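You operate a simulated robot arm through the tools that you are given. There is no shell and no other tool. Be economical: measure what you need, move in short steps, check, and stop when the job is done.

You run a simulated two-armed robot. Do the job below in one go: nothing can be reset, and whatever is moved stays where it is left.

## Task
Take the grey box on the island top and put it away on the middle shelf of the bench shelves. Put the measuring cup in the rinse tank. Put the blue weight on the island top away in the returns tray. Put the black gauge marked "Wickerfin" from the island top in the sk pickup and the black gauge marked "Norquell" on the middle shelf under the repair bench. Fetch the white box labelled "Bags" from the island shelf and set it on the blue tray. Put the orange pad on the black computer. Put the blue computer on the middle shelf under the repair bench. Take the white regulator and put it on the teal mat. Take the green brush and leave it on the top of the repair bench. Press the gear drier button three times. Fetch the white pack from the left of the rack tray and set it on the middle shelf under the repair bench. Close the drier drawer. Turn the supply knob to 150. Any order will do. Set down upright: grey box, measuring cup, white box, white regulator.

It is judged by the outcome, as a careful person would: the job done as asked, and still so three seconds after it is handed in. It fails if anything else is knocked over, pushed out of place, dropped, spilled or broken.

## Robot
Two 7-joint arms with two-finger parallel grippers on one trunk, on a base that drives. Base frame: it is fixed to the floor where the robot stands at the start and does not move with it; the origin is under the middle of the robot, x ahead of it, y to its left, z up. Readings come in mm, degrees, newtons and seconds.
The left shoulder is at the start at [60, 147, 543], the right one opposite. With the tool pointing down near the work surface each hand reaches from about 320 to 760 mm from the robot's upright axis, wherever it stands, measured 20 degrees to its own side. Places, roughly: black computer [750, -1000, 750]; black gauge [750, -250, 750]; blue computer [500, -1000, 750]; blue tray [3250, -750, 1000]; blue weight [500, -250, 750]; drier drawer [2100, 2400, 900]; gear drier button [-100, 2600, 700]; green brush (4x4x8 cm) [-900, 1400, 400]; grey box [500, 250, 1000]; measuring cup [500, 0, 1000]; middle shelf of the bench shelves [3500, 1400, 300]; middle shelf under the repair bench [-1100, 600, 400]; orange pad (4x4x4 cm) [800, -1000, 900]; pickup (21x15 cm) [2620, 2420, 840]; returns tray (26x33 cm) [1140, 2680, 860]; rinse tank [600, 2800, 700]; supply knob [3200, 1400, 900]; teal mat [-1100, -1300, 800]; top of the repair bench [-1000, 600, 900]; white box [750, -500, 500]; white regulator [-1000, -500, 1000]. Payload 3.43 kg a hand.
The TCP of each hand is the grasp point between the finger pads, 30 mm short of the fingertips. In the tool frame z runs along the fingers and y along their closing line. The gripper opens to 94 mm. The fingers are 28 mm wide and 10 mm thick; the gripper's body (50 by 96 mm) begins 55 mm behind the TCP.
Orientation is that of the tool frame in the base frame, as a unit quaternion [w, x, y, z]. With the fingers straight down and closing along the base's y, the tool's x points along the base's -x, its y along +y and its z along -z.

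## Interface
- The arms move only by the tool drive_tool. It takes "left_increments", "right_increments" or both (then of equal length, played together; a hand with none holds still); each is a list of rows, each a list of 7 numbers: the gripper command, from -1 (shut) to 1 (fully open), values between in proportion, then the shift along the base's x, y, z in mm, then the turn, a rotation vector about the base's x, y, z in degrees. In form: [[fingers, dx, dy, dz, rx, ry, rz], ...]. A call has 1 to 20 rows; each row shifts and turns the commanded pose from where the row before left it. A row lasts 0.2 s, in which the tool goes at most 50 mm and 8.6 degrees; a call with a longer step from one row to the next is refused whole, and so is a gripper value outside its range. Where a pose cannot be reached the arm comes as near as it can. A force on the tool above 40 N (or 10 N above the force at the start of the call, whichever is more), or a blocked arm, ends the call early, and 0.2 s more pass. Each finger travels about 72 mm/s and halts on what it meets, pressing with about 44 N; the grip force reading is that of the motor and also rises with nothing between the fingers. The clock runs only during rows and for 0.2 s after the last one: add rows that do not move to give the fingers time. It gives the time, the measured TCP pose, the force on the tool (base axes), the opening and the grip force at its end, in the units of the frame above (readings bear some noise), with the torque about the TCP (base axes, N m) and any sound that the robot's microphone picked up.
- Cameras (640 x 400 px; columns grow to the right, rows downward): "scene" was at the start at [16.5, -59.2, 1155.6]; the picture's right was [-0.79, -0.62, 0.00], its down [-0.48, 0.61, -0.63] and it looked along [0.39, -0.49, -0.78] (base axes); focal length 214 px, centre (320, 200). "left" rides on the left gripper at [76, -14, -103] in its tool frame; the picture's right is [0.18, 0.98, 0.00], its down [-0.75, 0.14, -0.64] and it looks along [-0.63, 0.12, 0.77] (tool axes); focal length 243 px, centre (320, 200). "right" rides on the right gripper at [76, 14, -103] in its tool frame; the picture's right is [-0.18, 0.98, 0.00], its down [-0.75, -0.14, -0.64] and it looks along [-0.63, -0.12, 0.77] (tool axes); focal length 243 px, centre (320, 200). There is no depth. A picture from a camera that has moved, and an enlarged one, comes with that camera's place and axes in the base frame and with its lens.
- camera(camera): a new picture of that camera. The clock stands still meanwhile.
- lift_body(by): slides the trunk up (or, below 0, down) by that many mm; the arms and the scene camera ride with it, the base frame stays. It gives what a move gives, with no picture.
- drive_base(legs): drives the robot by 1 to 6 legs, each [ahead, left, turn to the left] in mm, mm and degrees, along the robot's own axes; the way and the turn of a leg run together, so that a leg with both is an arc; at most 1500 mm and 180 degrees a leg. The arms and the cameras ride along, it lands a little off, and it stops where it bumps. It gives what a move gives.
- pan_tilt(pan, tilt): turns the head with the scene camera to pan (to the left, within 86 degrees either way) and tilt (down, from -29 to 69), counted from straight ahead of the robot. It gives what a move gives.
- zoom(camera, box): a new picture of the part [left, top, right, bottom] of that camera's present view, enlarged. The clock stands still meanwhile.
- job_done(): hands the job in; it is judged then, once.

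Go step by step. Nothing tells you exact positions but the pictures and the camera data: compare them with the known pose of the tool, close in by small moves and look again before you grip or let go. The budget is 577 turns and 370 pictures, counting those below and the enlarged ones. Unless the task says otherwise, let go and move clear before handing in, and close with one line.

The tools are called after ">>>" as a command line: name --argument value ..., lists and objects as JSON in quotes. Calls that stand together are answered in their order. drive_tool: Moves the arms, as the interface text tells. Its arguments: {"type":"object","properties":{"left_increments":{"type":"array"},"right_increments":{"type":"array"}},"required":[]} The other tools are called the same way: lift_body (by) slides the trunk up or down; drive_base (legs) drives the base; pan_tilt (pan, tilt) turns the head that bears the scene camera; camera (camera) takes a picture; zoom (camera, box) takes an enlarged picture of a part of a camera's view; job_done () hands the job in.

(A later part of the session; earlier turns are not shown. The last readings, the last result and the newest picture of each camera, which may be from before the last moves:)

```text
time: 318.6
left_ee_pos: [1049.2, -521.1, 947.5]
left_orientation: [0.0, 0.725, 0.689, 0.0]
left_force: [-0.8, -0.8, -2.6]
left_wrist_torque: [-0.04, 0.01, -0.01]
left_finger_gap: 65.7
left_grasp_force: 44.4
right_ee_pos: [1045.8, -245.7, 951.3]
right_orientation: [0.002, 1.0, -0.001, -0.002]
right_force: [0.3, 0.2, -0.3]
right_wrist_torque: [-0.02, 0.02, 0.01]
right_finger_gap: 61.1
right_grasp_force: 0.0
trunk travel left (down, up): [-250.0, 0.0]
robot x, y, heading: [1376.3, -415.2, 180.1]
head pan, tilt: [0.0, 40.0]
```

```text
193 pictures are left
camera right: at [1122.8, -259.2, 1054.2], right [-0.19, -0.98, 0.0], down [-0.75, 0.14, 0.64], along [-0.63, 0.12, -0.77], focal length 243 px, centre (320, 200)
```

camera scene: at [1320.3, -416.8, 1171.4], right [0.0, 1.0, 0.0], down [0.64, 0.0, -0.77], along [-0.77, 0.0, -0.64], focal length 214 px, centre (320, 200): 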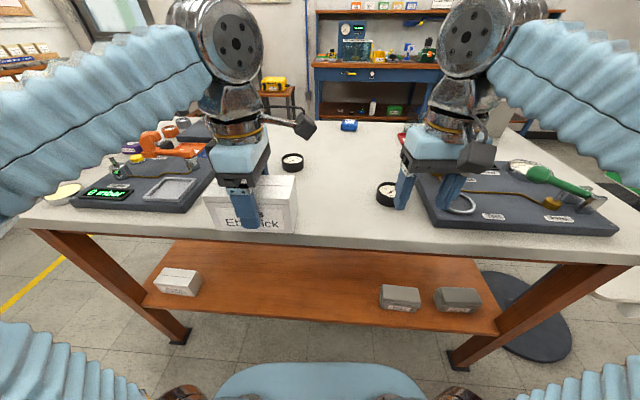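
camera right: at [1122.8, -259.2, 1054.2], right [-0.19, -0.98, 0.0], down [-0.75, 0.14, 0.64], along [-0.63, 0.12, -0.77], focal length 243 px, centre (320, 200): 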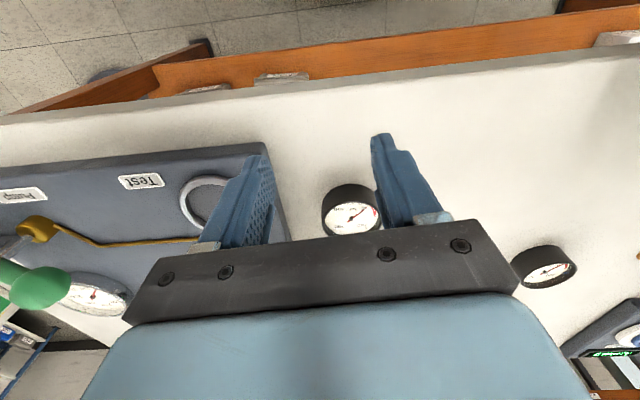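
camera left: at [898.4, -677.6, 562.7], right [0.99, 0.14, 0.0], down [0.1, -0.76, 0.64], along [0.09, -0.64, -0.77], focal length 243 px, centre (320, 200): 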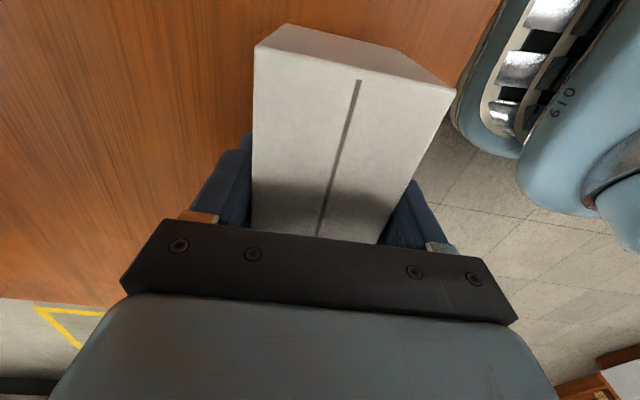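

>>> drive_tool --right_increments '[[0.66, -30, -4, 0, 0, 0, 0], [0.66, -30, -4, -5, 0, 0, 0], [0.66, -25, -4, -10, 0, 0, 0], [0.66, 0, 0, -10, 0, 0, 0], [0.66, 0, 0, 0, 0, 0, 0]]'

>>> camera --camera "right"

```text
time: 319.8
left_ee_pos: [1048.1, -522.8, 947.1]
left_orientation: [0.001, 0.725, 0.689, 0.001]
left_force: [0.0, 0.0, -2.1]
left_wrist_torque: [-0.01, 0.02, 0.03]
left_finger_gap: 65.6
left_grasp_force: 44.2
right_ee_pos: [960.8, -257.6, 926.1]
right_orientation: [0.0, 1.0, -0.001, 0.0]
right_force: [0.3, -0.2, 0.2]
right_wrist_torque: [0.01, 0.0, 0.03]
right_finger_gap: 77.8
right_grasp_force: 0.0
trunk travel left (down, up): [-250.0, 0.0]
robot x, y, heading: [1374.7, -417.0, 180.0]
head pan, tilt: [0.0, 40.0]
```

```text
192 pictures are left
camera right: at [1037.2, -270.8, 1029.0], right [-0.19, -0.98, 0.0], down [-0.75, 0.14, 0.64], along [-0.63, 0.12, -0.77], focal length 243 px, centre (320, 200)
```

right: 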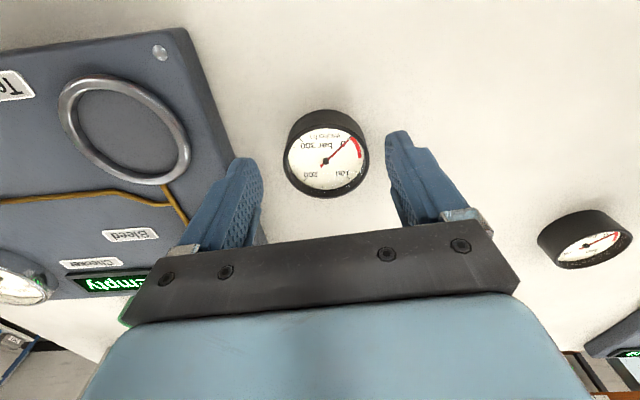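

>>> drive_tool --right_increments '[[0.66, -5, -1, -12, 0, 0, 0], [0.66, 0, 0, -12, 0, 0, 0], [0.66, 0, 0, -9, 0, 0, 0], [0.66, 0, 0, 0, 0, 0, 0], [0.3, 0, 0, 0, 0, 0, 0], [0, 0, 0, 0, 0, 0, 0], [-1, 0, 0, 0, 0, 0, 0], [-1, 0, 0, 0, 0, 0, 0], [-1, 0, 0, 15, 0, 0, 0], [-1, 0, 0, 25, 0, 0, 0], [-1, 0, 0, 20, 0, 0, 0], [-1, 0, 0, 0, 0, 0, 0]]'

>>> zoom --camera "right" --box '[220, 100, 420, 240]'

```text
time: 322.4
left_ee_pos: [1047.8, -522.1, 946.8]
left_orientation: [0.001, 0.725, 0.689, 0.001]
left_force: [0.6, 0.3, -2.0]
left_wrist_torque: [0.02, -0.02, 0.01]
left_finger_gap: 65.8
left_grasp_force: 43.9
right_ee_pos: [955.9, -258.2, 953.1]
right_orientation: [0.002, 1.0, -0.002, -0.001]
right_force: [0.4, -0.4, -1.3]
right_wrist_torque: [-0.02, 0.02, 0.02]
right_finger_gap: 58.3
right_grasp_force: 43.7
trunk travel left (down, up): [-250.0, 0.0]
robot x, y, heading: [1376.4, -415.7, 179.9]
head pan, tilt: [0.0, 40.0]
```

```text
2.86 times, centred on (320, 170) of right
camera zoom: at [1032.6, -272.2, 1055.8], right [-0.19, -0.98, 0.0], down [-0.75, 0.14, 0.64], along [-0.63, 0.12, -0.77], focal length 693 px, centre (320, 286)
```

zoom: 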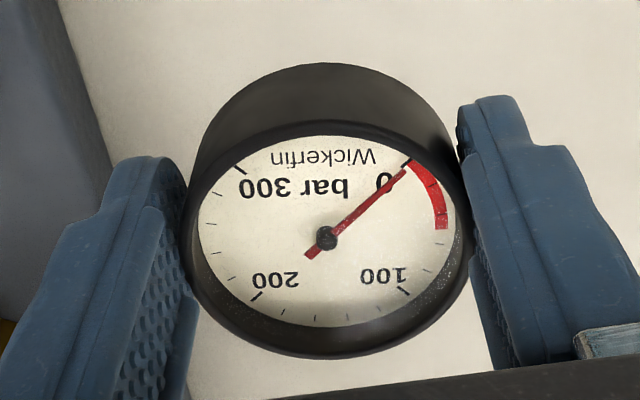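

Wickerfin gauge held. I back off and turn to face the east bench.

>>> drive_tool --right_increments '[[-1, 35, 0, 0, 0, 0, 0], [-1, 35, 0, 0, 0, 0, 0], [-1, 20, 0, 0, 0, 0, 0]]'

>>> drive_base --legs '[[-420, 0, 0], [0, 0, 180], [300, -250, 0]]'

>>> pan_tilt --pan 0 --tilt 25

>>> camera --camera "scene"

```text
time: 323.2
left_ee_pos: [1047.3, -522.2, 948.0]
left_orientation: [0.001, 0.725, 0.689, 0.001]
left_force: [0.4, -0.8, -1.6]
left_wrist_torque: [0.03, -0.01, 0.02]
left_finger_gap: 66.1
left_grasp_force: 43.8
right_ee_pos: [1046.5, -259.9, 954.0]
right_orientation: [0.0, 1.0, 0.0, -0.001]
right_force: [0.3, -0.2, -1.1]
right_wrist_torque: [0.01, -0.04, -0.02]
right_finger_gap: 58.2
right_grasp_force: 44.0
trunk travel left (down, up): [-250.0, 0.0]
robot x, y, heading: [1376.9, -414.4, 179.8]
head pan, tilt: [0.0, 40.0]
```

```text
time: 335.2
left_ee_pos: [2427.2, -542.0, 946.0]
left_orientation: [-0.002, -0.702, 0.712, 0.001]
left_force: [0.9, -0.1, -2.6]
left_wrist_torque: [0.01, -0.01, -0.02]
left_finger_gap: 65.9
left_grasp_force: 43.5
right_ee_pos: [2436.9, -804.7, 953.5]
right_orientation: [0.001, -0.016, 1.0, 0.001]
right_force: [-0.4, -0.2, -1.6]
right_wrist_torque: [-0.02, 0.03, -0.02]
right_finger_gap: 58.2
right_grasp_force: 44.0
trunk travel left (down, up): [-250.0, 0.0]
robot x, y, heading: [2106.7, -658.5, 1.8]
head pan, tilt: [0.0, 40.0]
```

```text
time: 336.0
left_ee_pos: [2427.3, -541.5, 946.4]
left_orientation: [-0.001, -0.701, 0.713, 0.001]
left_force: [0.3, -0.3, -3.2]
left_wrist_torque: [-0.06, 0.01, 0.01]
left_finger_gap: 65.9
left_grasp_force: 43.7
right_ee_pos: [2438.9, -804.6, 954.5]
right_orientation: [0.001, -0.016, 1.0, 0.001]
right_force: [0.3, 0.0, -1.5]
right_wrist_torque: [0.0, 0.02, 0.02]
right_finger_gap: 58.2
right_grasp_force: 44.1
trunk travel left (down, up): [-250.0, 0.0]
robot x, y, heading: [2103.5, -662.3, 1.9]
head pan, tilt: [0.0, 25.0]
```

```text
190 pictures are left
camera scene: at [2165.9, -655.5, 1194.6], right [0.03, -1.0, 0.0], down [-0.42, -0.01, -0.91], along [0.91, 0.03, -0.42], focal length 214 px, centre (320, 200)
```

scene: 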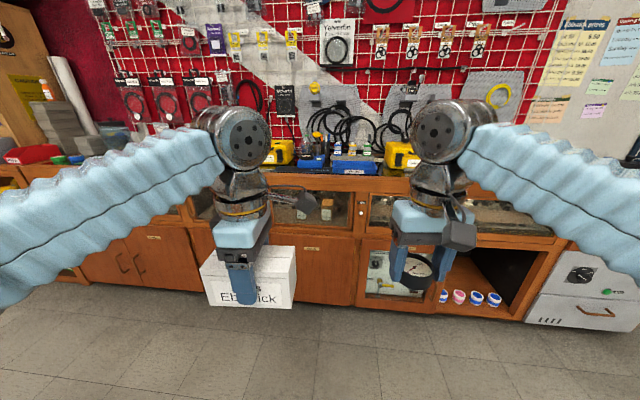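

>>> zoom --camera "scene" --box '[250, 100, 430, 220]'

>>> pan_tilt --pan 50 --tilt 20

>>> camera --camera "scene"

```text
3.33 times, centred on (340, 160) of scene
camera zoom: at [2165.9, -655.5, 1194.6], right [0.03, -1.0, 0.0], down [-0.42, -0.01, -0.91], along [0.91, 0.03, -0.42], focal length 715 px, centre (253, 333)
```

zoom: 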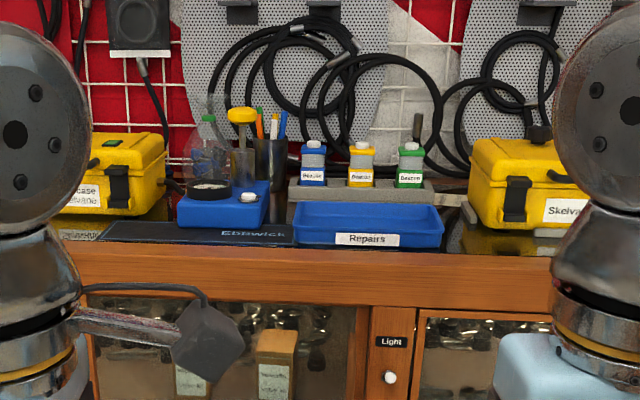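

```text
time: 337.2
left_ee_pos: [2428.1, -542.0, 946.8]
left_orientation: [-0.002, -0.701, 0.713, 0.0]
left_force: [-0.3, 0.1, -1.4]
left_wrist_torque: [-0.03, -0.02, -0.02]
left_finger_gap: 66.1
left_grasp_force: 44.0
right_ee_pos: [2437.8, -803.6, 953.4]
right_orientation: [0.001, -0.017, 1.0, 0.001]
right_force: [-0.1, 0.3, -2.0]
right_wrist_torque: [0.03, 0.01, 0.04]
right_finger_gap: 58.4
right_grasp_force: 44.1
trunk travel left (down, up): [-250.0, 0.0]
robot x, y, heading: [2100.9, -657.4, 1.9]
head pan, tilt: [50.0, 20.0]
```

```text
188 pictures are left
camera scene: at [2131.5, -585.2, 1202.8], right [0.79, -0.62, 0.0], down [-0.21, -0.27, -0.94], along [0.58, 0.74, -0.34], focal length 214 px, centre (320, 200)
```

scene: 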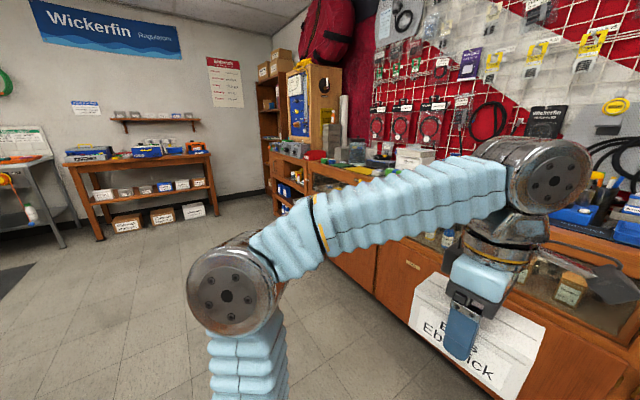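

The blue "Repairs" tray is at about (3180,-790). I drive up so the left hand can reach it.

>>> drive_base --legs '[[0, -240, -1.9], [480, 0, 0]]'

>>> pan_tilt --pan 10 --tilt 25

>>> camera --camera "scene"

>>> camera --camera "left"

```text
time: 341.4
left_ee_pos: [2913.4, -803.1, 945.7]
left_orientation: [-0.002, -0.685, 0.728, 0.001]
left_force: [0.0, 0.1, -1.2]
left_wrist_torque: [0.0, -0.01, -0.01]
left_finger_gap: 66.1
left_grasp_force: 44.0
right_ee_pos: [2912.1, -1065.8, 954.7]
right_orientation: [0.001, 0.006, 1.0, 0.001]
right_force: [-0.2, -0.3, -1.1]
right_wrist_torque: [0.01, 0.02, -0.02]
right_finger_gap: 58.1
right_grasp_force: 43.8
trunk travel left (down, up): [-250.0, 0.0]
robot x, y, heading: [2585.4, -904.7, -0.9]
head pan, tilt: [50.0, 20.0]
```

```text
time: 342.5
left_ee_pos: [2912.8, -803.7, 946.9]
left_orientation: [-0.001, -0.685, 0.728, 0.001]
left_force: [-0.2, 0.1, -1.7]
left_wrist_torque: [0.0, -0.01, -0.02]
left_finger_gap: 66.0
left_grasp_force: 43.8
right_ee_pos: [2912.6, -1066.6, 953.2]
right_orientation: [0.002, 0.006, 1.0, 0.001]
right_force: [-0.9, -0.3, -0.2]
right_wrist_torque: [0.03, -0.01, 0.0]
right_finger_gap: 58.0
right_grasp_force: 44.2
trunk travel left (down, up): [-250.0, 0.0]
robot x, y, heading: [2581.6, -903.8, -0.9]
head pan, tilt: [10.0, 25.0]
```

```text
187 pictures are left
camera scene: at [2645.5, -888.8, 1194.7], right [0.16, -0.99, 0.0], down [-0.42, -0.07, -0.91], along [0.89, 0.15, -0.42], focal length 214 px, centre (320, 200)
```

scene: 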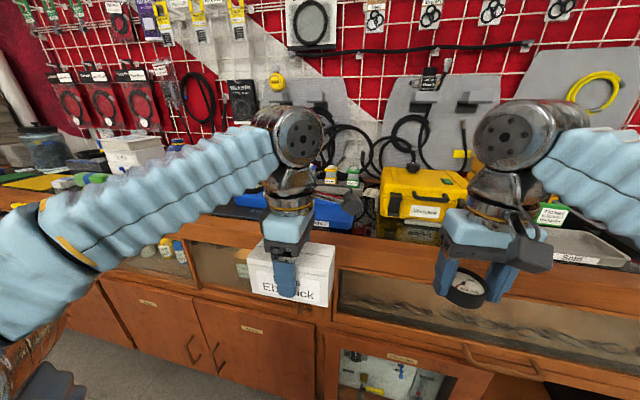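

```text
186 pictures are left
camera left: at [2923.5, -878.7, 1049.5], right [-0.99, -0.12, 0.0], down [-0.09, 0.76, 0.64], along [-0.08, 0.64, -0.77], focal length 243 px, centre (320, 200)
```

left: 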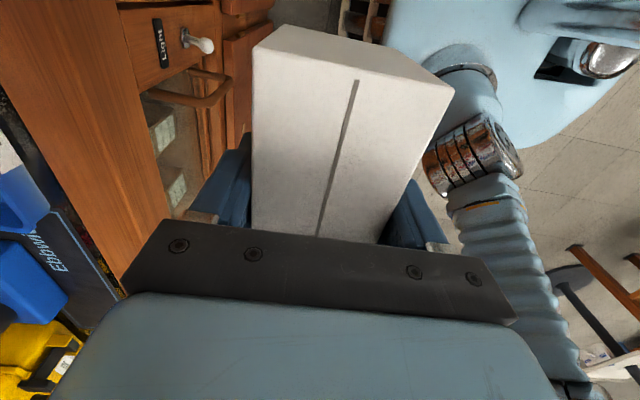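

>>> zoom --camera "scene" --box '[220, 140, 400, 260]'

```text
3.33 times, centred on (310, 200) of scene
camera zoom: at [2645.5, -888.8, 1194.7], right [0.16, -0.99, 0.0], down [-0.42, -0.07, -0.91], along [0.89, 0.15, -0.42], focal length 715 px, centre (353, 200)
```

zoom: 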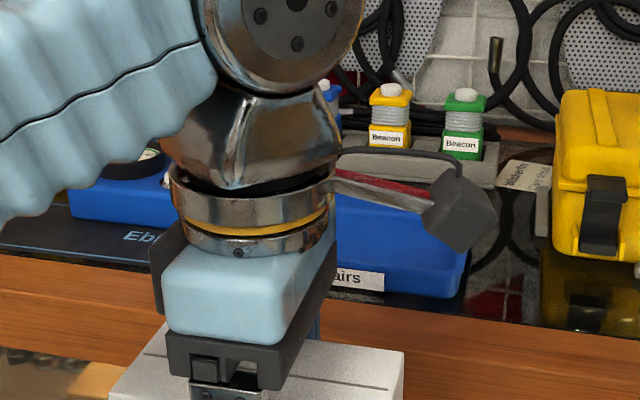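

Tray: x 3144–3293, y -894..-682, bench top z≈877, rim ≈900. I drive closer and extend over it.

>>> drive_base --legs '[[142, 0, 0.9]]'

>>> drive_tool --left_increments '[[-1, 0, 5, 10, 0, 0, 0], [-1, 35, 3, 0, 0, 0, 0], [-1, 35, 2, 0, 0, 0, 0], [-1, 35, 0, 0, 0, 0, 0], [-1, 30, 0, 0, 0, 0, 0], [-1, 0, 0, 0, 0, 0, 0]]'

>>> camera --camera "left"

>>> camera --camera "scene"

```text
time: 343.8
left_ee_pos: [3055.7, -799.3, 946.1]
left_orientation: [-0.001, -0.691, 0.723, 0.001]
left_force: [0.1, 0.3, -1.3]
left_wrist_torque: [0.02, -0.02, 0.03]
left_finger_gap: 65.9
left_grasp_force: 44.0
right_ee_pos: [3059.4, -1062.4, 954.2]
right_orientation: [0.001, -0.001, 1.0, 0.001]
right_force: [0.6, -0.5, -1.6]
right_wrist_torque: [-0.02, -0.03, -0.02]
right_finger_gap: 58.2
right_grasp_force: 44.3
trunk travel left (down, up): [-250.0, 0.0]
robot x, y, heading: [2730.6, -907.5, 0.3]
head pan, tilt: [10.0, 25.0]
```

```text
time: 345.2
left_ee_pos: [3190.9, -789.9, 958.6]
left_orientation: [-0.001, -0.691, 0.723, 0.0]
left_force: [-0.7, 0.2, -2.1]
left_wrist_torque: [0.0, 0.01, 0.01]
left_finger_gap: 66.0
left_grasp_force: 44.3
right_ee_pos: [3059.2, -1062.9, 952.7]
right_orientation: [0.0, -0.001, 1.0, 0.0]
right_force: [-1.0, 0.2, -0.5]
right_wrist_torque: [-0.01, 0.05, -0.01]
right_finger_gap: 58.0
right_grasp_force: 44.9
trunk travel left (down, up): [-250.0, 0.0]
robot x, y, heading: [2731.3, -906.4, 0.0]
head pan, tilt: [10.0, 25.0]
```

```text
184 pictures are left
camera left: at [3202.6, -864.3, 1061.1], right [-0.99, -0.14, 0.0], down [-0.1, 0.76, 0.64], along [-0.09, 0.64, -0.77], focal length 243 px, centre (320, 200)
```

left: 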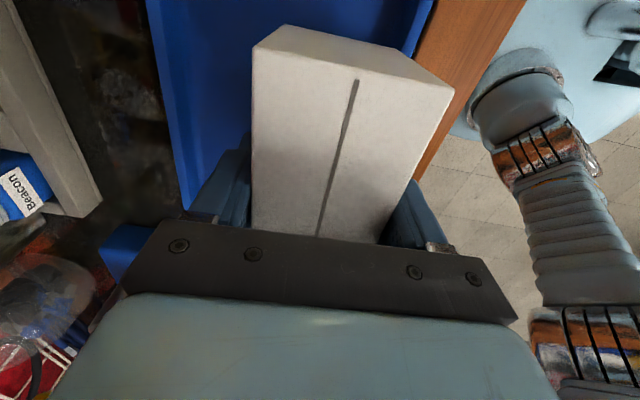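

```text
183 pictures are left
camera scene: at [2790.3, -889.1, 1194.7], right [0.17, -0.98, 0.0], down [-0.42, -0.07, -0.91], along [0.89, 0.16, -0.42], focal length 214 px, centre (320, 200)
```

scene: 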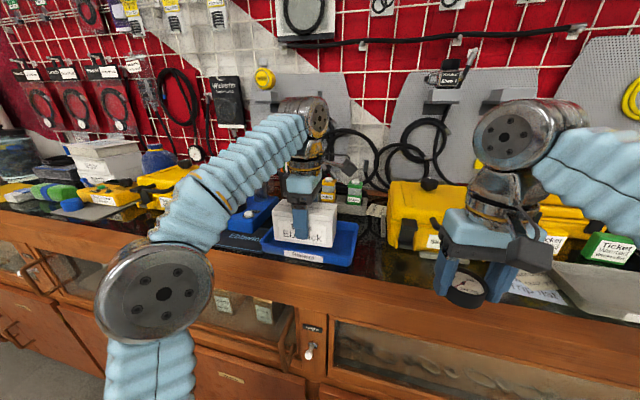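

Tray confirmed 3145–3294. Centre the box and lower.

>>> drive_tool --left_increments '[[-1, 27, 1, -3, 0, 0, 0], [-1, 0, 0, -12, 0, 0, 0], [-1, 0, 0, -10, 0, 0, 0], [-1, 0, 0, 0, 0, 0, 0]]'

>>> camera --camera "left"

>>> zoom --camera "scene" --box '[220, 150, 380, 290]'

```text
time: 346.2
left_ee_pos: [3218.2, -788.2, 932.5]
left_orientation: [-0.001, -0.69, 0.723, 0.001]
left_force: [0.0, -0.1, -2.1]
left_wrist_torque: [0.0, 0.01, -0.03]
left_finger_gap: 65.9
left_grasp_force: 44.2
right_ee_pos: [3060.2, -1062.0, 953.8]
right_orientation: [0.001, -0.001, 1.0, 0.001]
right_force: [0.4, 0.2, -1.0]
right_wrist_torque: [0.01, 0.02, 0.02]
right_finger_gap: 58.1
right_grasp_force: 44.2
trunk travel left (down, up): [-250.0, 0.0]
robot x, y, heading: [2730.3, -905.2, 0.3]
head pan, tilt: [10.0, 25.0]
```

```text
182 pictures are left
camera left: at [3229.7, -864.6, 1035.5], right [-0.99, -0.14, 0.0], down [-0.1, 0.76, 0.64], along [-0.09, 0.64, -0.77], focal length 243 px, centre (320, 200)
```

left: 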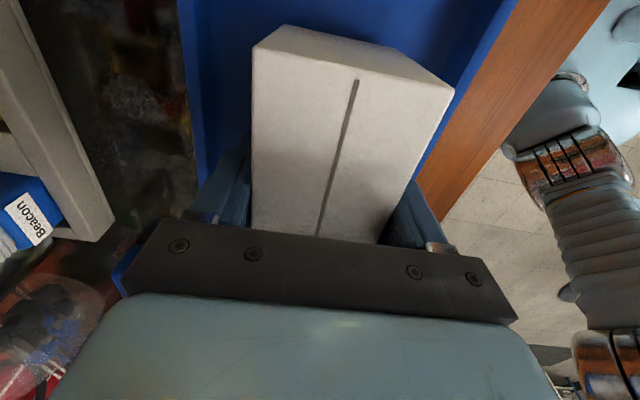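

```text
2.86 times, centred on (300, 220) of scene
camera zoom: at [2790.1, -889.0, 1194.7], right [0.17, -0.98, 0.0], down [-0.42, -0.07, -0.91], along [0.89, 0.16, -0.42], focal length 613 px, centre (377, 143)
```

zoom: 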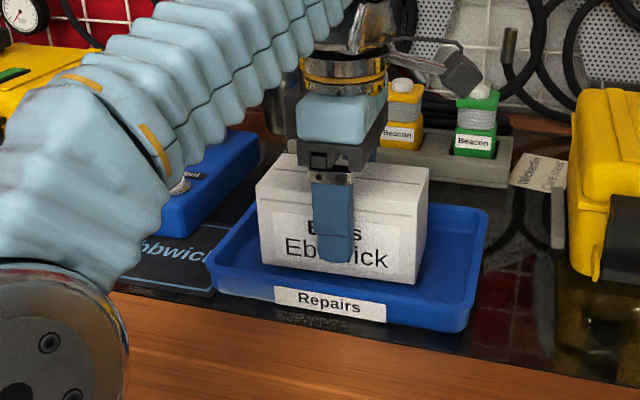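

Well inside the tray. Lower to contact.

>>> drive_tool --left_increments '[[-1, 0, 0, -5, 0, 0, 0], [-1, 0, 0, -3, 0, 0, 0], [-1, 0, 0, 0, 0, 0, 0]]'

>>> drive_tool --left_increments '[[-1, 0, 0, -3, 0, 0, 0], [-1, 0, 0, -2, 0, 0, 0], [-1, 0, 0, 0, 0, 0, 0]]'

```text
time: 347.0
left_ee_pos: [3217.6, -789.3, 924.5]
left_orientation: [-0.001, -0.69, 0.724, 0.0]
left_force: [1.5, -2.0, 4.5]
left_wrist_torque: [0.32, -0.34, -0.08]
left_finger_gap: 65.7
left_grasp_force: 44.2
right_ee_pos: [3058.3, -1062.4, 954.5]
right_orientation: [0.001, -0.001, 1.0, 0.0]
right_force: [0.0, -0.1, -1.5]
right_wrist_torque: [0.04, -0.01, 0.01]
right_finger_gap: 58.0
right_grasp_force: 43.9
trunk travel left (down, up): [-250.0, 0.0]
robot x, y, heading: [2729.7, -905.6, -0.1]
head pan, tilt: [10.0, 25.0]
```

```text
time: 347.6
left_ee_pos: [3217.0, -789.6, 925.7]
left_orientation: [0.002, -0.691, 0.723, -0.005]
left_force: [1.4, -1.7, 18.7]
left_wrist_torque: [0.94, 0.49, -0.01]
left_finger_gap: 66.0
left_grasp_force: 44.2
right_ee_pos: [3057.6, -1062.8, 953.6]
right_orientation: [0.001, -0.001, 1.0, 0.001]
right_force: [-0.4, -0.3, -1.3]
right_wrist_torque: [0.0, 0.04, 0.0]
right_finger_gap: 57.7
right_grasp_force: 43.6
trunk travel left (down, up): [-250.0, 0.0]
robot x, y, heading: [2729.8, -903.5, 0.1]
head pan, tilt: [10.0, 25.0]
stopped in row 2 (left hand): the force on the tool passed its limit at 44 N (the readings are from after the stop); the commanded pose is now the measured one
```

Contact. Release and rise.

>>> drive_tool --left_increments '[[-1, 0, 0, 1, 0, 0, 0], [0.3, 0, 0, 0, 0, 0, 0], [0.6, 0, 0, 0, 0, 0, 0], [0.75, 0, 0, 0, 0, 0, 0], [0.75, 0, 0, 10, 0, 0, 0], [0.75, 0, 0, 15, 0, 0, 0], [0.75, -5, 0, 12, 0, 0, 0], [0.75, 0, 0, 0, 0, 0, 0]]'

>>> camera --camera "left"

>>> zoom --camera "scene" --box '[220, 150, 380, 290]'

```text
time: 349.4
left_ee_pos: [3211.7, -788.0, 962.9]
left_orientation: [0.001, -0.691, 0.723, -0.004]
left_force: [0.3, -0.1, -0.5]
left_wrist_torque: [0.03, 0.01, 0.0]
left_finger_gap: 82.3
left_grasp_force: 0.0
right_ee_pos: [3059.0, -1061.6, 954.3]
right_orientation: [0.001, 0.0, 1.0, 0.0]
right_force: [-0.2, 0.1, -0.4]
right_wrist_torque: [0.01, 0.01, 0.0]
right_finger_gap: 58.1
right_grasp_force: 44.4
trunk travel left (down, up): [-250.0, 0.0]
robot x, y, heading: [2729.3, -908.0, 0.1]
head pan, tilt: [10.0, 25.0]
```

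```text
180 pictures are left
camera left: at [3222.9, -862.5, 1066.0], right [-0.99, -0.14, -0.01], down [-0.11, 0.76, 0.64], along [-0.08, 0.63, -0.77], focal length 243 px, centre (320, 200)
```

left: 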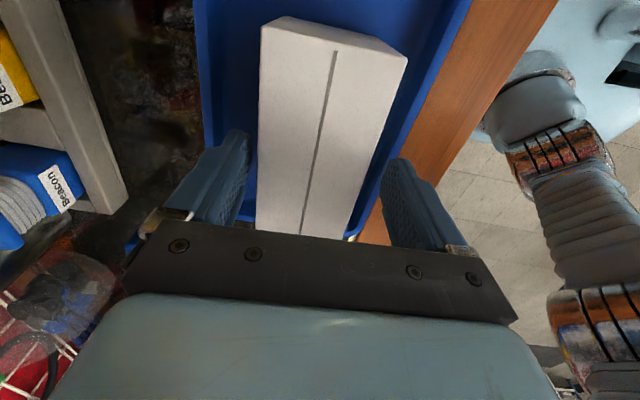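

```text
2.86 times, centred on (300, 220) of scene
camera zoom: at [2790.0, -889.1, 1194.7], right [0.17, -0.98, 0.0], down [-0.42, -0.07, -0.91], along [0.89, 0.16, -0.42], focal length 613 px, centre (377, 143)
```

zoom: 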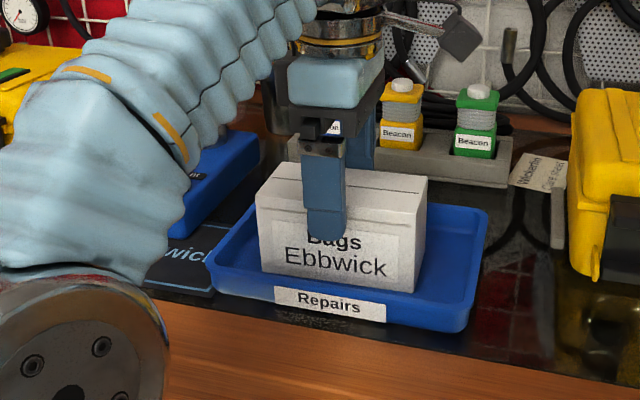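

Box is upright in the tray. The fingers must clear it lengthwise: I centre them and slide out along +y, then retract.

>>> drive_tool --left_increments '[[0.85, 3, 0, 0, 0, 0, 0], [0.85, 0, 20, 0, 0, 0, 0], [0.85, 0, 25, 0, 0, 0, 0], [0.85, 0, 25, 0, 0, 0, 0], [0.85, 0, 18, 0, 0, 0, 0], [0.85, 0, 0, 0, 0, 0, 0]]'

>>> camera --camera "left"

>>> camera --camera "scene"

```text
time: 350.8
left_ee_pos: [3217.0, -701.2, 961.7]
left_orientation: [0.001, -0.691, 0.723, -0.004]
left_force: [-1.2, 0.5, -0.4]
left_wrist_torque: [-0.02, 0.02, 0.01]
left_finger_gap: 87.1
left_grasp_force: 0.0
right_ee_pos: [3058.5, -1062.4, 953.7]
right_orientation: [0.001, -0.001, 1.0, 0.001]
right_force: [-0.5, 0.9, -2.1]
right_wrist_torque: [0.01, 0.02, 0.0]
right_finger_gap: 58.2
right_grasp_force: 43.9
trunk travel left (down, up): [-250.0, 0.0]
robot x, y, heading: [2731.5, -905.4, 0.0]
head pan, tilt: [10.0, 25.0]
```

```text
178 pictures are left
camera left: at [3227.7, -775.5, 1064.5], right [-0.99, -0.14, -0.01], down [-0.11, 0.76, 0.64], along [-0.09, 0.63, -0.77], focal length 243 px, centre (320, 200)
```

left: 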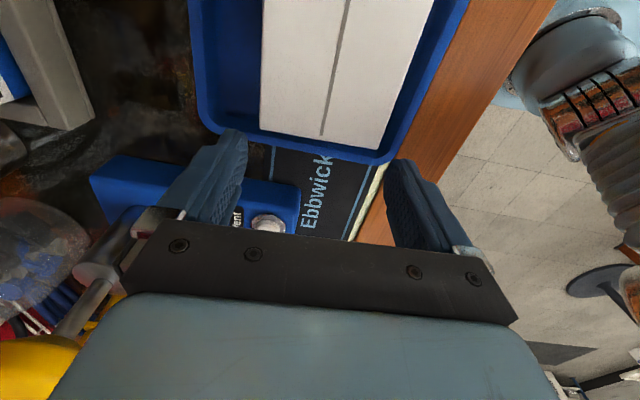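

```text
177 pictures are left
camera scene: at [2790.0, -889.0, 1194.7], right [0.17, -0.98, 0.0], down [-0.42, -0.07, -0.91], along [0.89, 0.16, -0.42], focal length 214 px, centre (320, 200)
```

scene: 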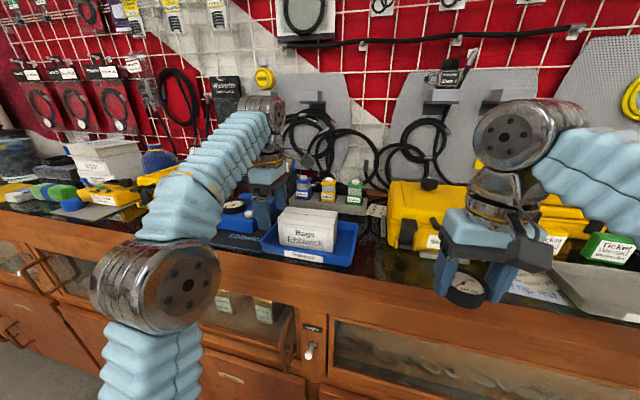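

Clear of the box. I retract the left hand, back off and head north to see the knob.

>>> drive_tool --left_increments '[[0.85, -40, 0, 0, 0, 0, 0], [0.85, -40, 0, 0, 0, 0, 0], [0.85, -40, 0, 0, 0, 0, 0], [0.85, -40, 0, 0, 0, 0, 0], [0.85, 0, -30, 0, 0, 0, 0]]'

>>> drive_base --legs '[[-430, 0, 0], [0, 1300, 0], [0, 800, 0]]'

>>> pan_tilt --pan 15 --tilt 25

>>> camera --camera "scene"

```text
time: 351.9
left_ee_pos: [3057.3, -730.8, 959.9]
left_orientation: [0.001, -0.691, 0.723, -0.004]
left_force: [0.1, -0.6, 0.2]
left_wrist_torque: [-0.02, 0.01, -0.03]
left_finger_gap: 87.2
left_grasp_force: 0.3
right_ee_pos: [3059.7, -1062.4, 953.4]
right_orientation: [0.001, -0.002, 1.0, -0.001]
right_force: [-0.4, 0.4, -1.2]
right_wrist_torque: [-0.03, 0.01, 0.02]
right_finger_gap: 58.2
right_grasp_force: 44.1
trunk travel left (down, up): [-250.0, 0.0]
robot x, y, heading: [2732.8, -907.2, -0.1]
head pan, tilt: [10.0, 25.0]
```

```text
time: 364.5
left_ee_pos: [2635.2, 1358.1, 959.4]
left_orientation: [0.001, -0.691, 0.723, -0.004]
left_force: [0.0, -0.1, 0.3]
left_wrist_torque: [0.0, 0.01, -0.01]
left_finger_gap: 86.9
left_grasp_force: 0.1
right_ee_pos: [2636.9, 1025.9, 953.3]
right_orientation: [0.002, -0.002, 1.0, 0.001]
right_force: [-0.3, 0.3, -1.9]
right_wrist_torque: [0.0, 0.03, 0.01]
right_finger_gap: 58.0
right_grasp_force: 44.2
trunk travel left (down, up): [-250.0, 0.0]
robot x, y, heading: [2305.2, 1181.8, 0.0]
head pan, tilt: [10.0, 25.0]
```

```text
time: 365.2
left_ee_pos: [2634.7, 1357.7, 959.4]
left_orientation: [0.001, -0.692, 0.722, -0.003]
left_force: [-0.1, -0.4, 0.4]
left_wrist_torque: [0.01, 0.0, 0.01]
left_finger_gap: 87.1
left_grasp_force: 0.1
right_ee_pos: [2636.6, 1026.8, 953.6]
right_orientation: [0.0, -0.001, 1.0, 0.001]
right_force: [-0.8, -0.1, -1.4]
right_wrist_torque: [0.02, 0.02, 0.02]
right_finger_gap: 57.7
right_grasp_force: 44.0
trunk travel left (down, up): [-250.0, 0.0]
robot x, y, heading: [2308.2, 1185.5, 0.5]
head pan, tilt: [15.0, 25.0]
```

```text
176 pictures are left
camera scene: at [2366.1, 1206.8, 1194.7], right [0.26, -0.97, 0.0], down [-0.41, -0.11, -0.91], along [0.88, 0.24, -0.42], focal length 214 px, centre (320, 200)
```

scene: 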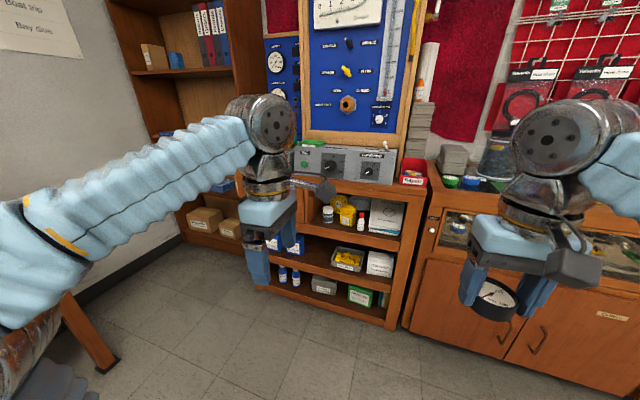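

>>> zoom --camera "scene" --box '[280, 120, 420, 220]'

>>> zoom --camera "scene" --box '[240, 180, 440, 330]'

```text
4.00 times, centred on (350, 170) of scene
camera zoom: at [2366.1, 1206.8, 1194.7], right [0.26, -0.97, 0.0], down [-0.41, -0.11, -0.91], along [0.88, 0.24, -0.42], focal length 858 px, centre (200, 320)
```

zoom: 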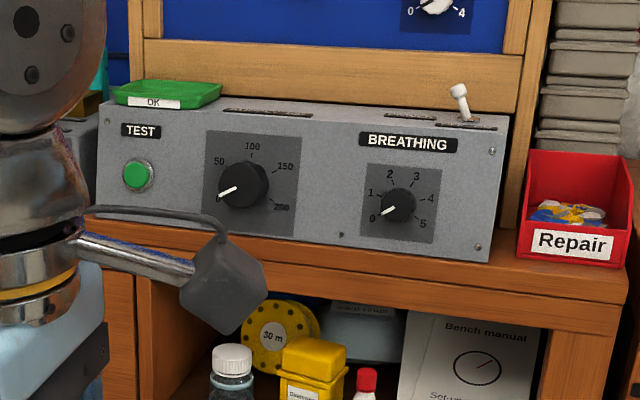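

```text
2.67 times, centred on (340, 255) of scene
camera zoom: at [2366.1, 1206.8, 1194.7], right [0.26, -0.97, 0.0], down [-0.41, -0.11, -0.91], along [0.88, 0.24, -0.42], focal length 572 px, centre (267, 53)
```

zoom: 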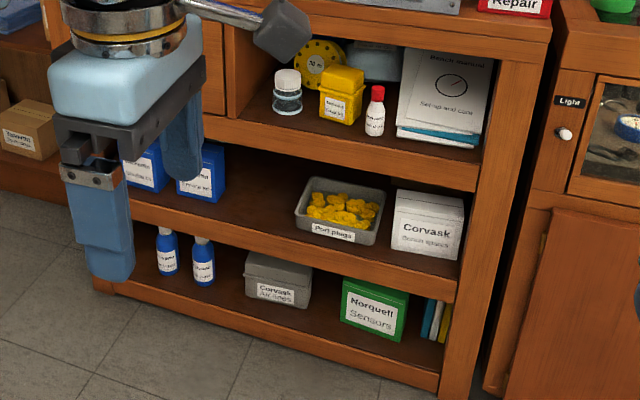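

Supply knob (0–200) is on the grey panel near (3170,1390,957), pointing to 0; 150 lies diametrically opposite, i.e. 180° clockwise. I pitch the left tool horizontal.

>>> drive_tool --left_increments '[[0.85, 20, 0, 0, 0, -8.2, 0], [0.85, 20, 0, 0, 0, -8.2, 0], [0.85, 20, 0, 0, 0, -8.2, 0], [0.85, 20, 0, 0, 0, -8.2, 0], [0.85, 20, 0, 0, 0, -8.2, 0], [0.85, 20, 0, 0, 0, -8.2, 0], [0.85, 20, 0, 0, 0, -8.2, 0], [0.85, 20, 0, 0, 0, -8.2, 0], [0.85, 20, 0, 0, 0, -8.2, 0], [0.85, 20, 0, 0, 0, -8.2, 0], [0.85, 0, 0, 0, 0, -8, 0], [0.85, 0, 0, 0, 0, 0, 0]]'

>>> drive_base --legs '[[100, 60, 0]]'

>>> camera --camera "scene"

>>> camera --camera "left"

```text
time: 367.8
left_ee_pos: [2798.8, 1373.3, 996.0]
left_orientation: [0.487, -0.524, 0.54, -0.443]
left_force: [-0.4, 0.4, 0.2]
left_wrist_torque: [-0.03, 0.02, 0.03]
left_finger_gap: 86.9
left_grasp_force: 0.0
left hand out of reach, approached as far as the arm can: row 10, 11
right_ee_pos: [2637.8, 1026.4, 954.0]
right_orientation: [0.001, -0.002, 1.0, 0.001]
right_force: [-0.5, -0.4, -1.4]
right_wrist_torque: [0.0, 0.02, -0.02]
right_finger_gap: 58.1
right_grasp_force: 43.8
trunk travel left (down, up): [-250.0, 0.0]
robot x, y, heading: [2305.3, 1181.6, 0.0]
head pan, tilt: [15.0, 25.0]
```

```text
time: 369.0
left_ee_pos: [2898.0, 1432.9, 996.5]
left_orientation: [0.486, -0.524, 0.541, -0.443]
left_force: [1.1, 0.2, 0.7]
left_wrist_torque: [-0.02, -0.01, 0.0]
left_finger_gap: 87.1
left_grasp_force: 0.0
right_ee_pos: [2737.2, 1087.2, 953.5]
right_orientation: [0.001, -0.001, 1.0, 0.001]
right_force: [-0.4, 0.2, -1.6]
right_wrist_torque: [-0.01, 0.0, 0.01]
right_finger_gap: 58.2
right_grasp_force: 44.5
trunk travel left (down, up): [-250.0, 0.0]
robot x, y, heading: [2407.1, 1241.6, -0.1]
head pan, tilt: [15.0, 25.0]
```

```text
173 pictures are left
camera scene: at [2465.6, 1266.6, 1194.7], right [0.26, -0.97, 0.0], down [-0.41, -0.11, -0.91], along [0.88, 0.24, -0.42], focal length 214 px, centre (320, 200)
```

scene: 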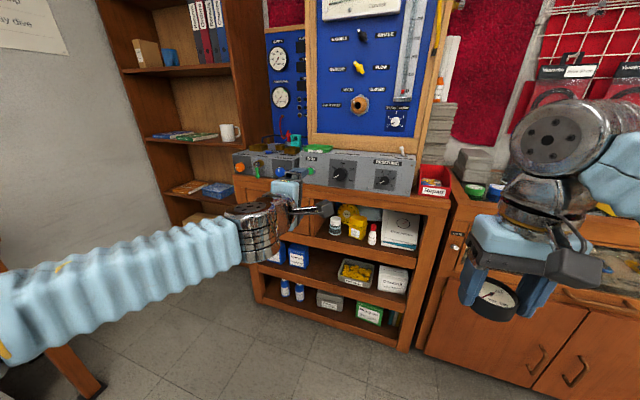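

```text
172 pictures are left
camera left: at [2799.8, 1354.5, 1018.4], right [-0.13, -0.13, -0.98], down [-0.67, 0.74, -0.01], along [0.73, 0.66, -0.18], focal length 243 px, centre (320, 200)
```

left: 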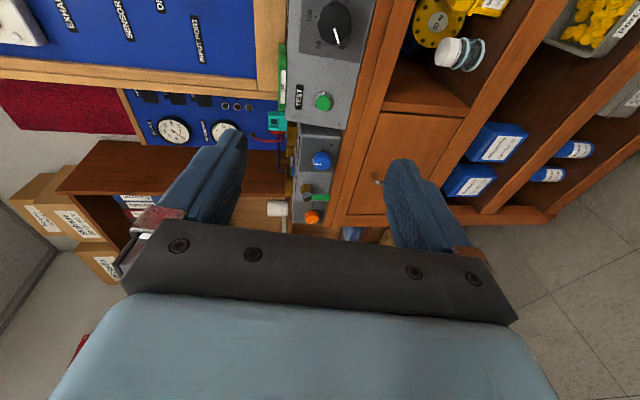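

Estimates put the knob at about (3285,1399,926) on a slightly back-tilted face. I adjust the tool and move nearer to verify.

>>> drive_base --legs '[[130, 0, 0]]'

>>> drive_tool --left_increments '[[0.6, 0, -15, -30, -1.7, 5.5, -2.7], [0.6, 0, -15, -20, -1.7, 5.5, -2.7], [0.6, 0, 0, 0, 0, 0, 0]]'

>>> camera --camera "left"

>>> camera --camera "scene"

```text
time: 370.3
left_ee_pos: [3026.7, 1433.4, 995.5]
left_orientation: [0.488, -0.523, 0.54, -0.443]
left_force: [-0.2, -0.7, 0.0]
left_wrist_torque: [-0.01, -0.01, 0.0]
left_finger_gap: 86.8
left_grasp_force: 0.0
right_ee_pos: [2867.4, 1085.9, 953.1]
right_orientation: [0.001, -0.001, 1.0, 0.001]
right_force: [-0.8, -0.2, -0.8]
right_wrist_torque: [-0.02, 0.02, 0.01]
right_finger_gap: 58.2
right_grasp_force: 44.1
trunk travel left (down, up): [-250.0, 0.0]
robot x, y, heading: [2537.2, 1240.5, 0.4]
head pan, tilt: [15.0, 25.0]
```

```text
time: 371.1
left_ee_pos: [3029.1, 1405.5, 944.7]
left_orientation: [0.396, -0.551, 0.595, -0.43]
left_force: [0.2, 0.1, 0.4]
left_wrist_torque: [0.01, 0.01, 0.0]
left_finger_gap: 75.3
left_grasp_force: 0.1
right_ee_pos: [2866.5, 1086.6, 953.3]
right_orientation: [0.0, -0.002, 1.0, 0.001]
right_force: [-0.1, -0.6, -1.8]
right_wrist_torque: [0.02, -0.01, -0.01]
right_finger_gap: 58.2
right_grasp_force: 44.1
trunk travel left (down, up): [-250.0, 0.0]
robot x, y, heading: [2532.1, 1244.5, 0.3]
head pan, tilt: [15.0, 25.0]
```

```text
171 pictures are left
camera left: at [2929.6, 1337.5, 991.2], right [-0.33, -0.16, -0.93], down [-0.59, 0.8, 0.07], along [0.74, 0.57, -0.36], focal length 243 px, centre (320, 200)
```

left: 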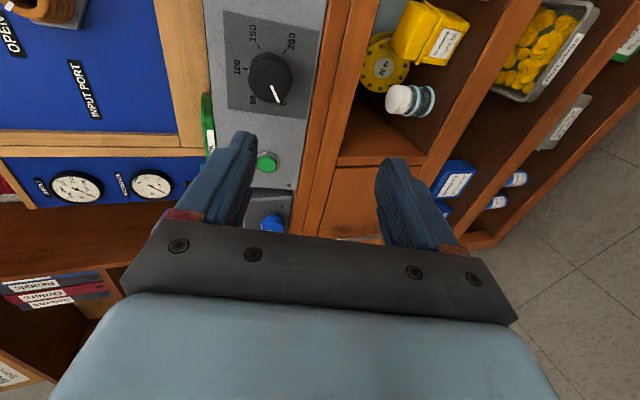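

```text
170 pictures are left
camera scene: at [2595.9, 1266.9, 1194.7], right [0.26, -0.97, 0.0], down [-0.41, -0.11, -0.91], along [0.88, 0.24, -0.42], focal length 214 px, centre (320, 200)
```

scene: 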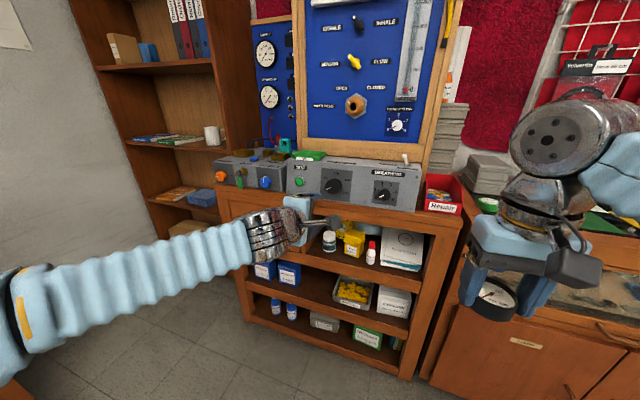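

>>> zoom --camera "scene" --box '[280, 150, 430, 230]'

>>> zoom --camera "left" --box '[190, 0, 340, 200]'

```text
4.27 times, centred on (355, 190) of scene
camera zoom: at [2595.9, 1266.9, 1194.7], right [0.26, -0.97, 0.0], down [-0.41, -0.11, -0.91], along [0.88, 0.24, -0.42], focal length 915 px, centre (171, 243)
```

zoom: 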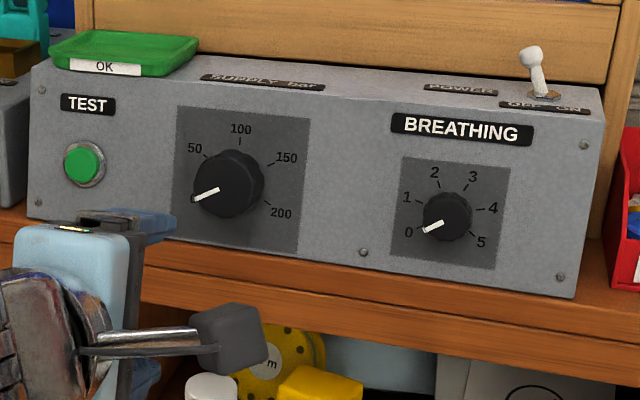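

```text
2.00 times, centred on (265, 100) of left
camera zoom: at [2929.6, 1337.5, 991.2], right [-0.33, -0.16, -0.93], down [-0.59, 0.8, 0.07], along [0.74, 0.57, -0.36], focal length 485 px, centre (430, 400)
```

zoom: 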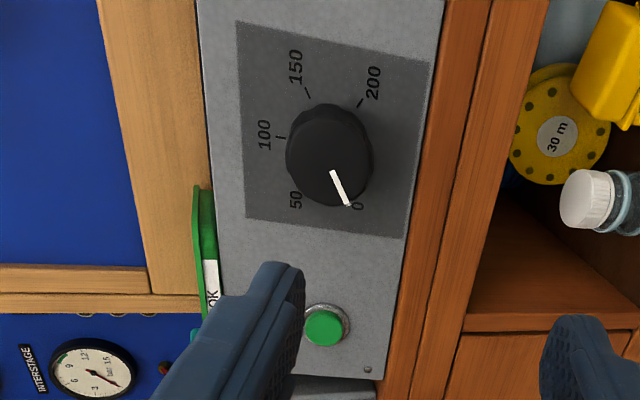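

Supply knob confirmed; 240° scale, 0 at lower-left and 150 opposite. Knob ≈ (3295,1406,922), vertical panel. I level the tool and approach.

>>> drive_tool --left_increments '[[0.9, 20, 1, -6, -0.4, -6.1, 0.2], [0.9, 30, 2, -6, -0.4, -6.1, 0.2], [0.9, 30, 1, -5, -0.4, -6.2, 0.2], [0.9, 30, 1, -5, 0, 0, 0], [0.9, 30, 0, 0, 0, 0, 0], [0.9, 0, 0, 0, 0, 0, 0]]'

>>> camera --camera "left"

>>> zoom --camera "scene" --box '[260, 130, 420, 230]'

```text
time: 372.5
left_ee_pos: [3118.6, 1439.8, 968.8]
left_orientation: [0.482, -0.483, 0.517, -0.516]
left_force: [-0.4, 0.5, 0.4]
left_wrist_torque: [-0.01, 0.0, -0.05]
left_finger_gap: 89.1
left_grasp_force: 0.0
left hand out of reach, approached as far as the arm can: row 1, 2
right_ee_pos: [2868.7, 1085.1, 953.6]
right_orientation: [0.0, -0.001, 1.0, 0.0]
right_force: [-0.1, 0.3, -1.7]
right_wrist_torque: [-0.03, 0.0, 0.0]
right_finger_gap: 58.2
right_grasp_force: 44.5
trunk travel left (down, up): [-250.0, 0.0]
robot x, y, heading: [2538.4, 1243.8, 0.1]
head pan, tilt: [15.0, 25.0]
```

```text
167 pictures are left
camera left: at [3011.9, 1372.1, 983.0], right [-0.01, -0.18, -0.98], down [-0.59, 0.8, -0.14], along [0.81, 0.58, -0.12], focal length 243 px, centre (320, 200)
```

left: 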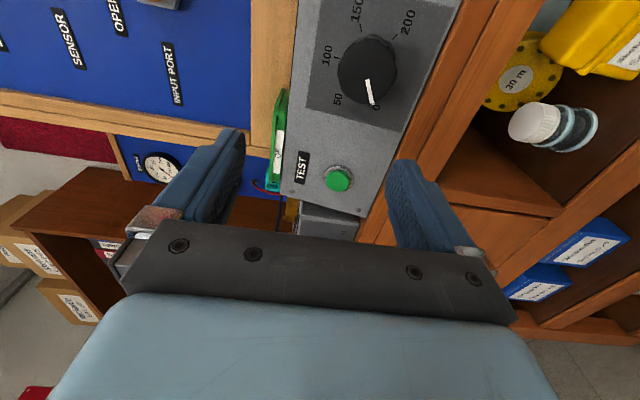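

```text
4.00 times, centred on (340, 180) of scene
camera zoom: at [2596.1, 1266.8, 1194.7], right [0.26, -0.97, 0.0], down [-0.41, -0.11, -0.91], along [0.88, 0.24, -0.42], focal length 858 px, centre (240, 280)
```

zoom: 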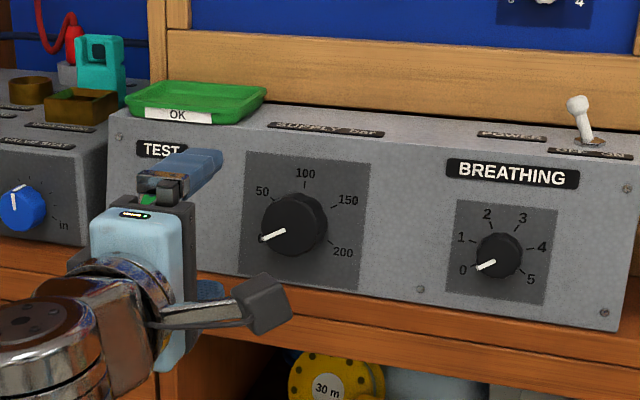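

>>> drive_tool --left_increments '[[0.9, 0, -17, -22, 0, 0, 0], [0.9, 0, -16, -23, 0, 0, 0], [0.9, 35, 0, 0, 0, 0, 0], [0.9, 35, 0, 0, 0, 0, 0], [0.9, 20, 0, 0, 0, 0, 0], [0.9, 0, 0, 0, 0, 0, 0]]'

>>> camera --camera "left"

>>> zoom --camera "scene" --box '[260, 130, 420, 230]'

```text
time: 373.9
left_ee_pos: [3183.0, 1425.9, 919.9]
left_orientation: [0.483, -0.481, 0.518, -0.517]
left_force: [-0.4, 0.5, 0.1]
left_wrist_torque: [-0.02, -0.01, 0.01]
left_finger_gap: 89.2
left_grasp_force: 0.1
left hand out of reach, approached as far as the arm can: row 4, 5
right_ee_pos: [2867.5, 1086.8, 954.0]
right_orientation: [0.002, -0.002, 1.0, 0.001]
right_force: [0.6, 0.1, -0.7]
right_wrist_torque: [-0.02, 0.01, 0.03]
right_finger_gap: 58.0
right_grasp_force: 44.0
trunk travel left (down, up): [-250.0, 0.0]
robot x, y, heading: [2536.9, 1244.3, 0.3]
head pan, tilt: [15.0, 25.0]
```

```text
165 pictures are left
camera left: at [3076.5, 1358.6, 935.6], right [-0.01, -0.18, -0.98], down [-0.59, 0.8, -0.14], along [0.81, 0.58, -0.12], focal length 243 px, centre (320, 200)
```

left: 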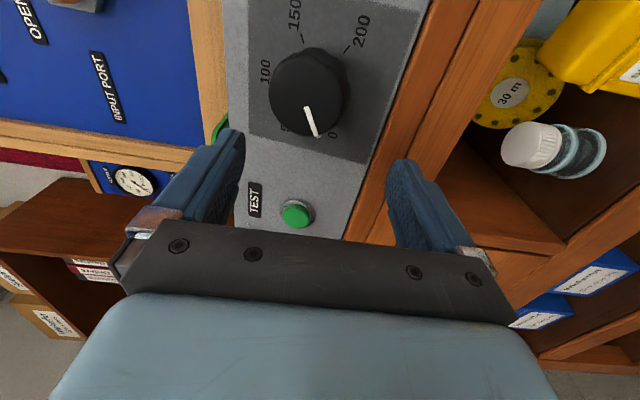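

```text
4.00 times, centred on (340, 180) of scene
camera zoom: at [2595.9, 1266.9, 1194.7], right [0.26, -0.97, 0.0], down [-0.41, -0.11, -0.91], along [0.88, 0.24, -0.42], focal length 858 px, centre (240, 280)
```

zoom: 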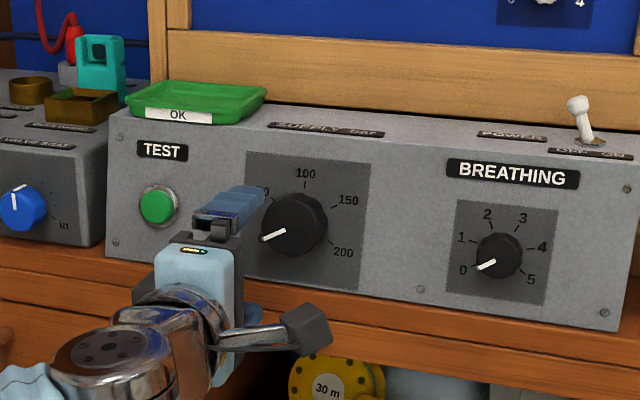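

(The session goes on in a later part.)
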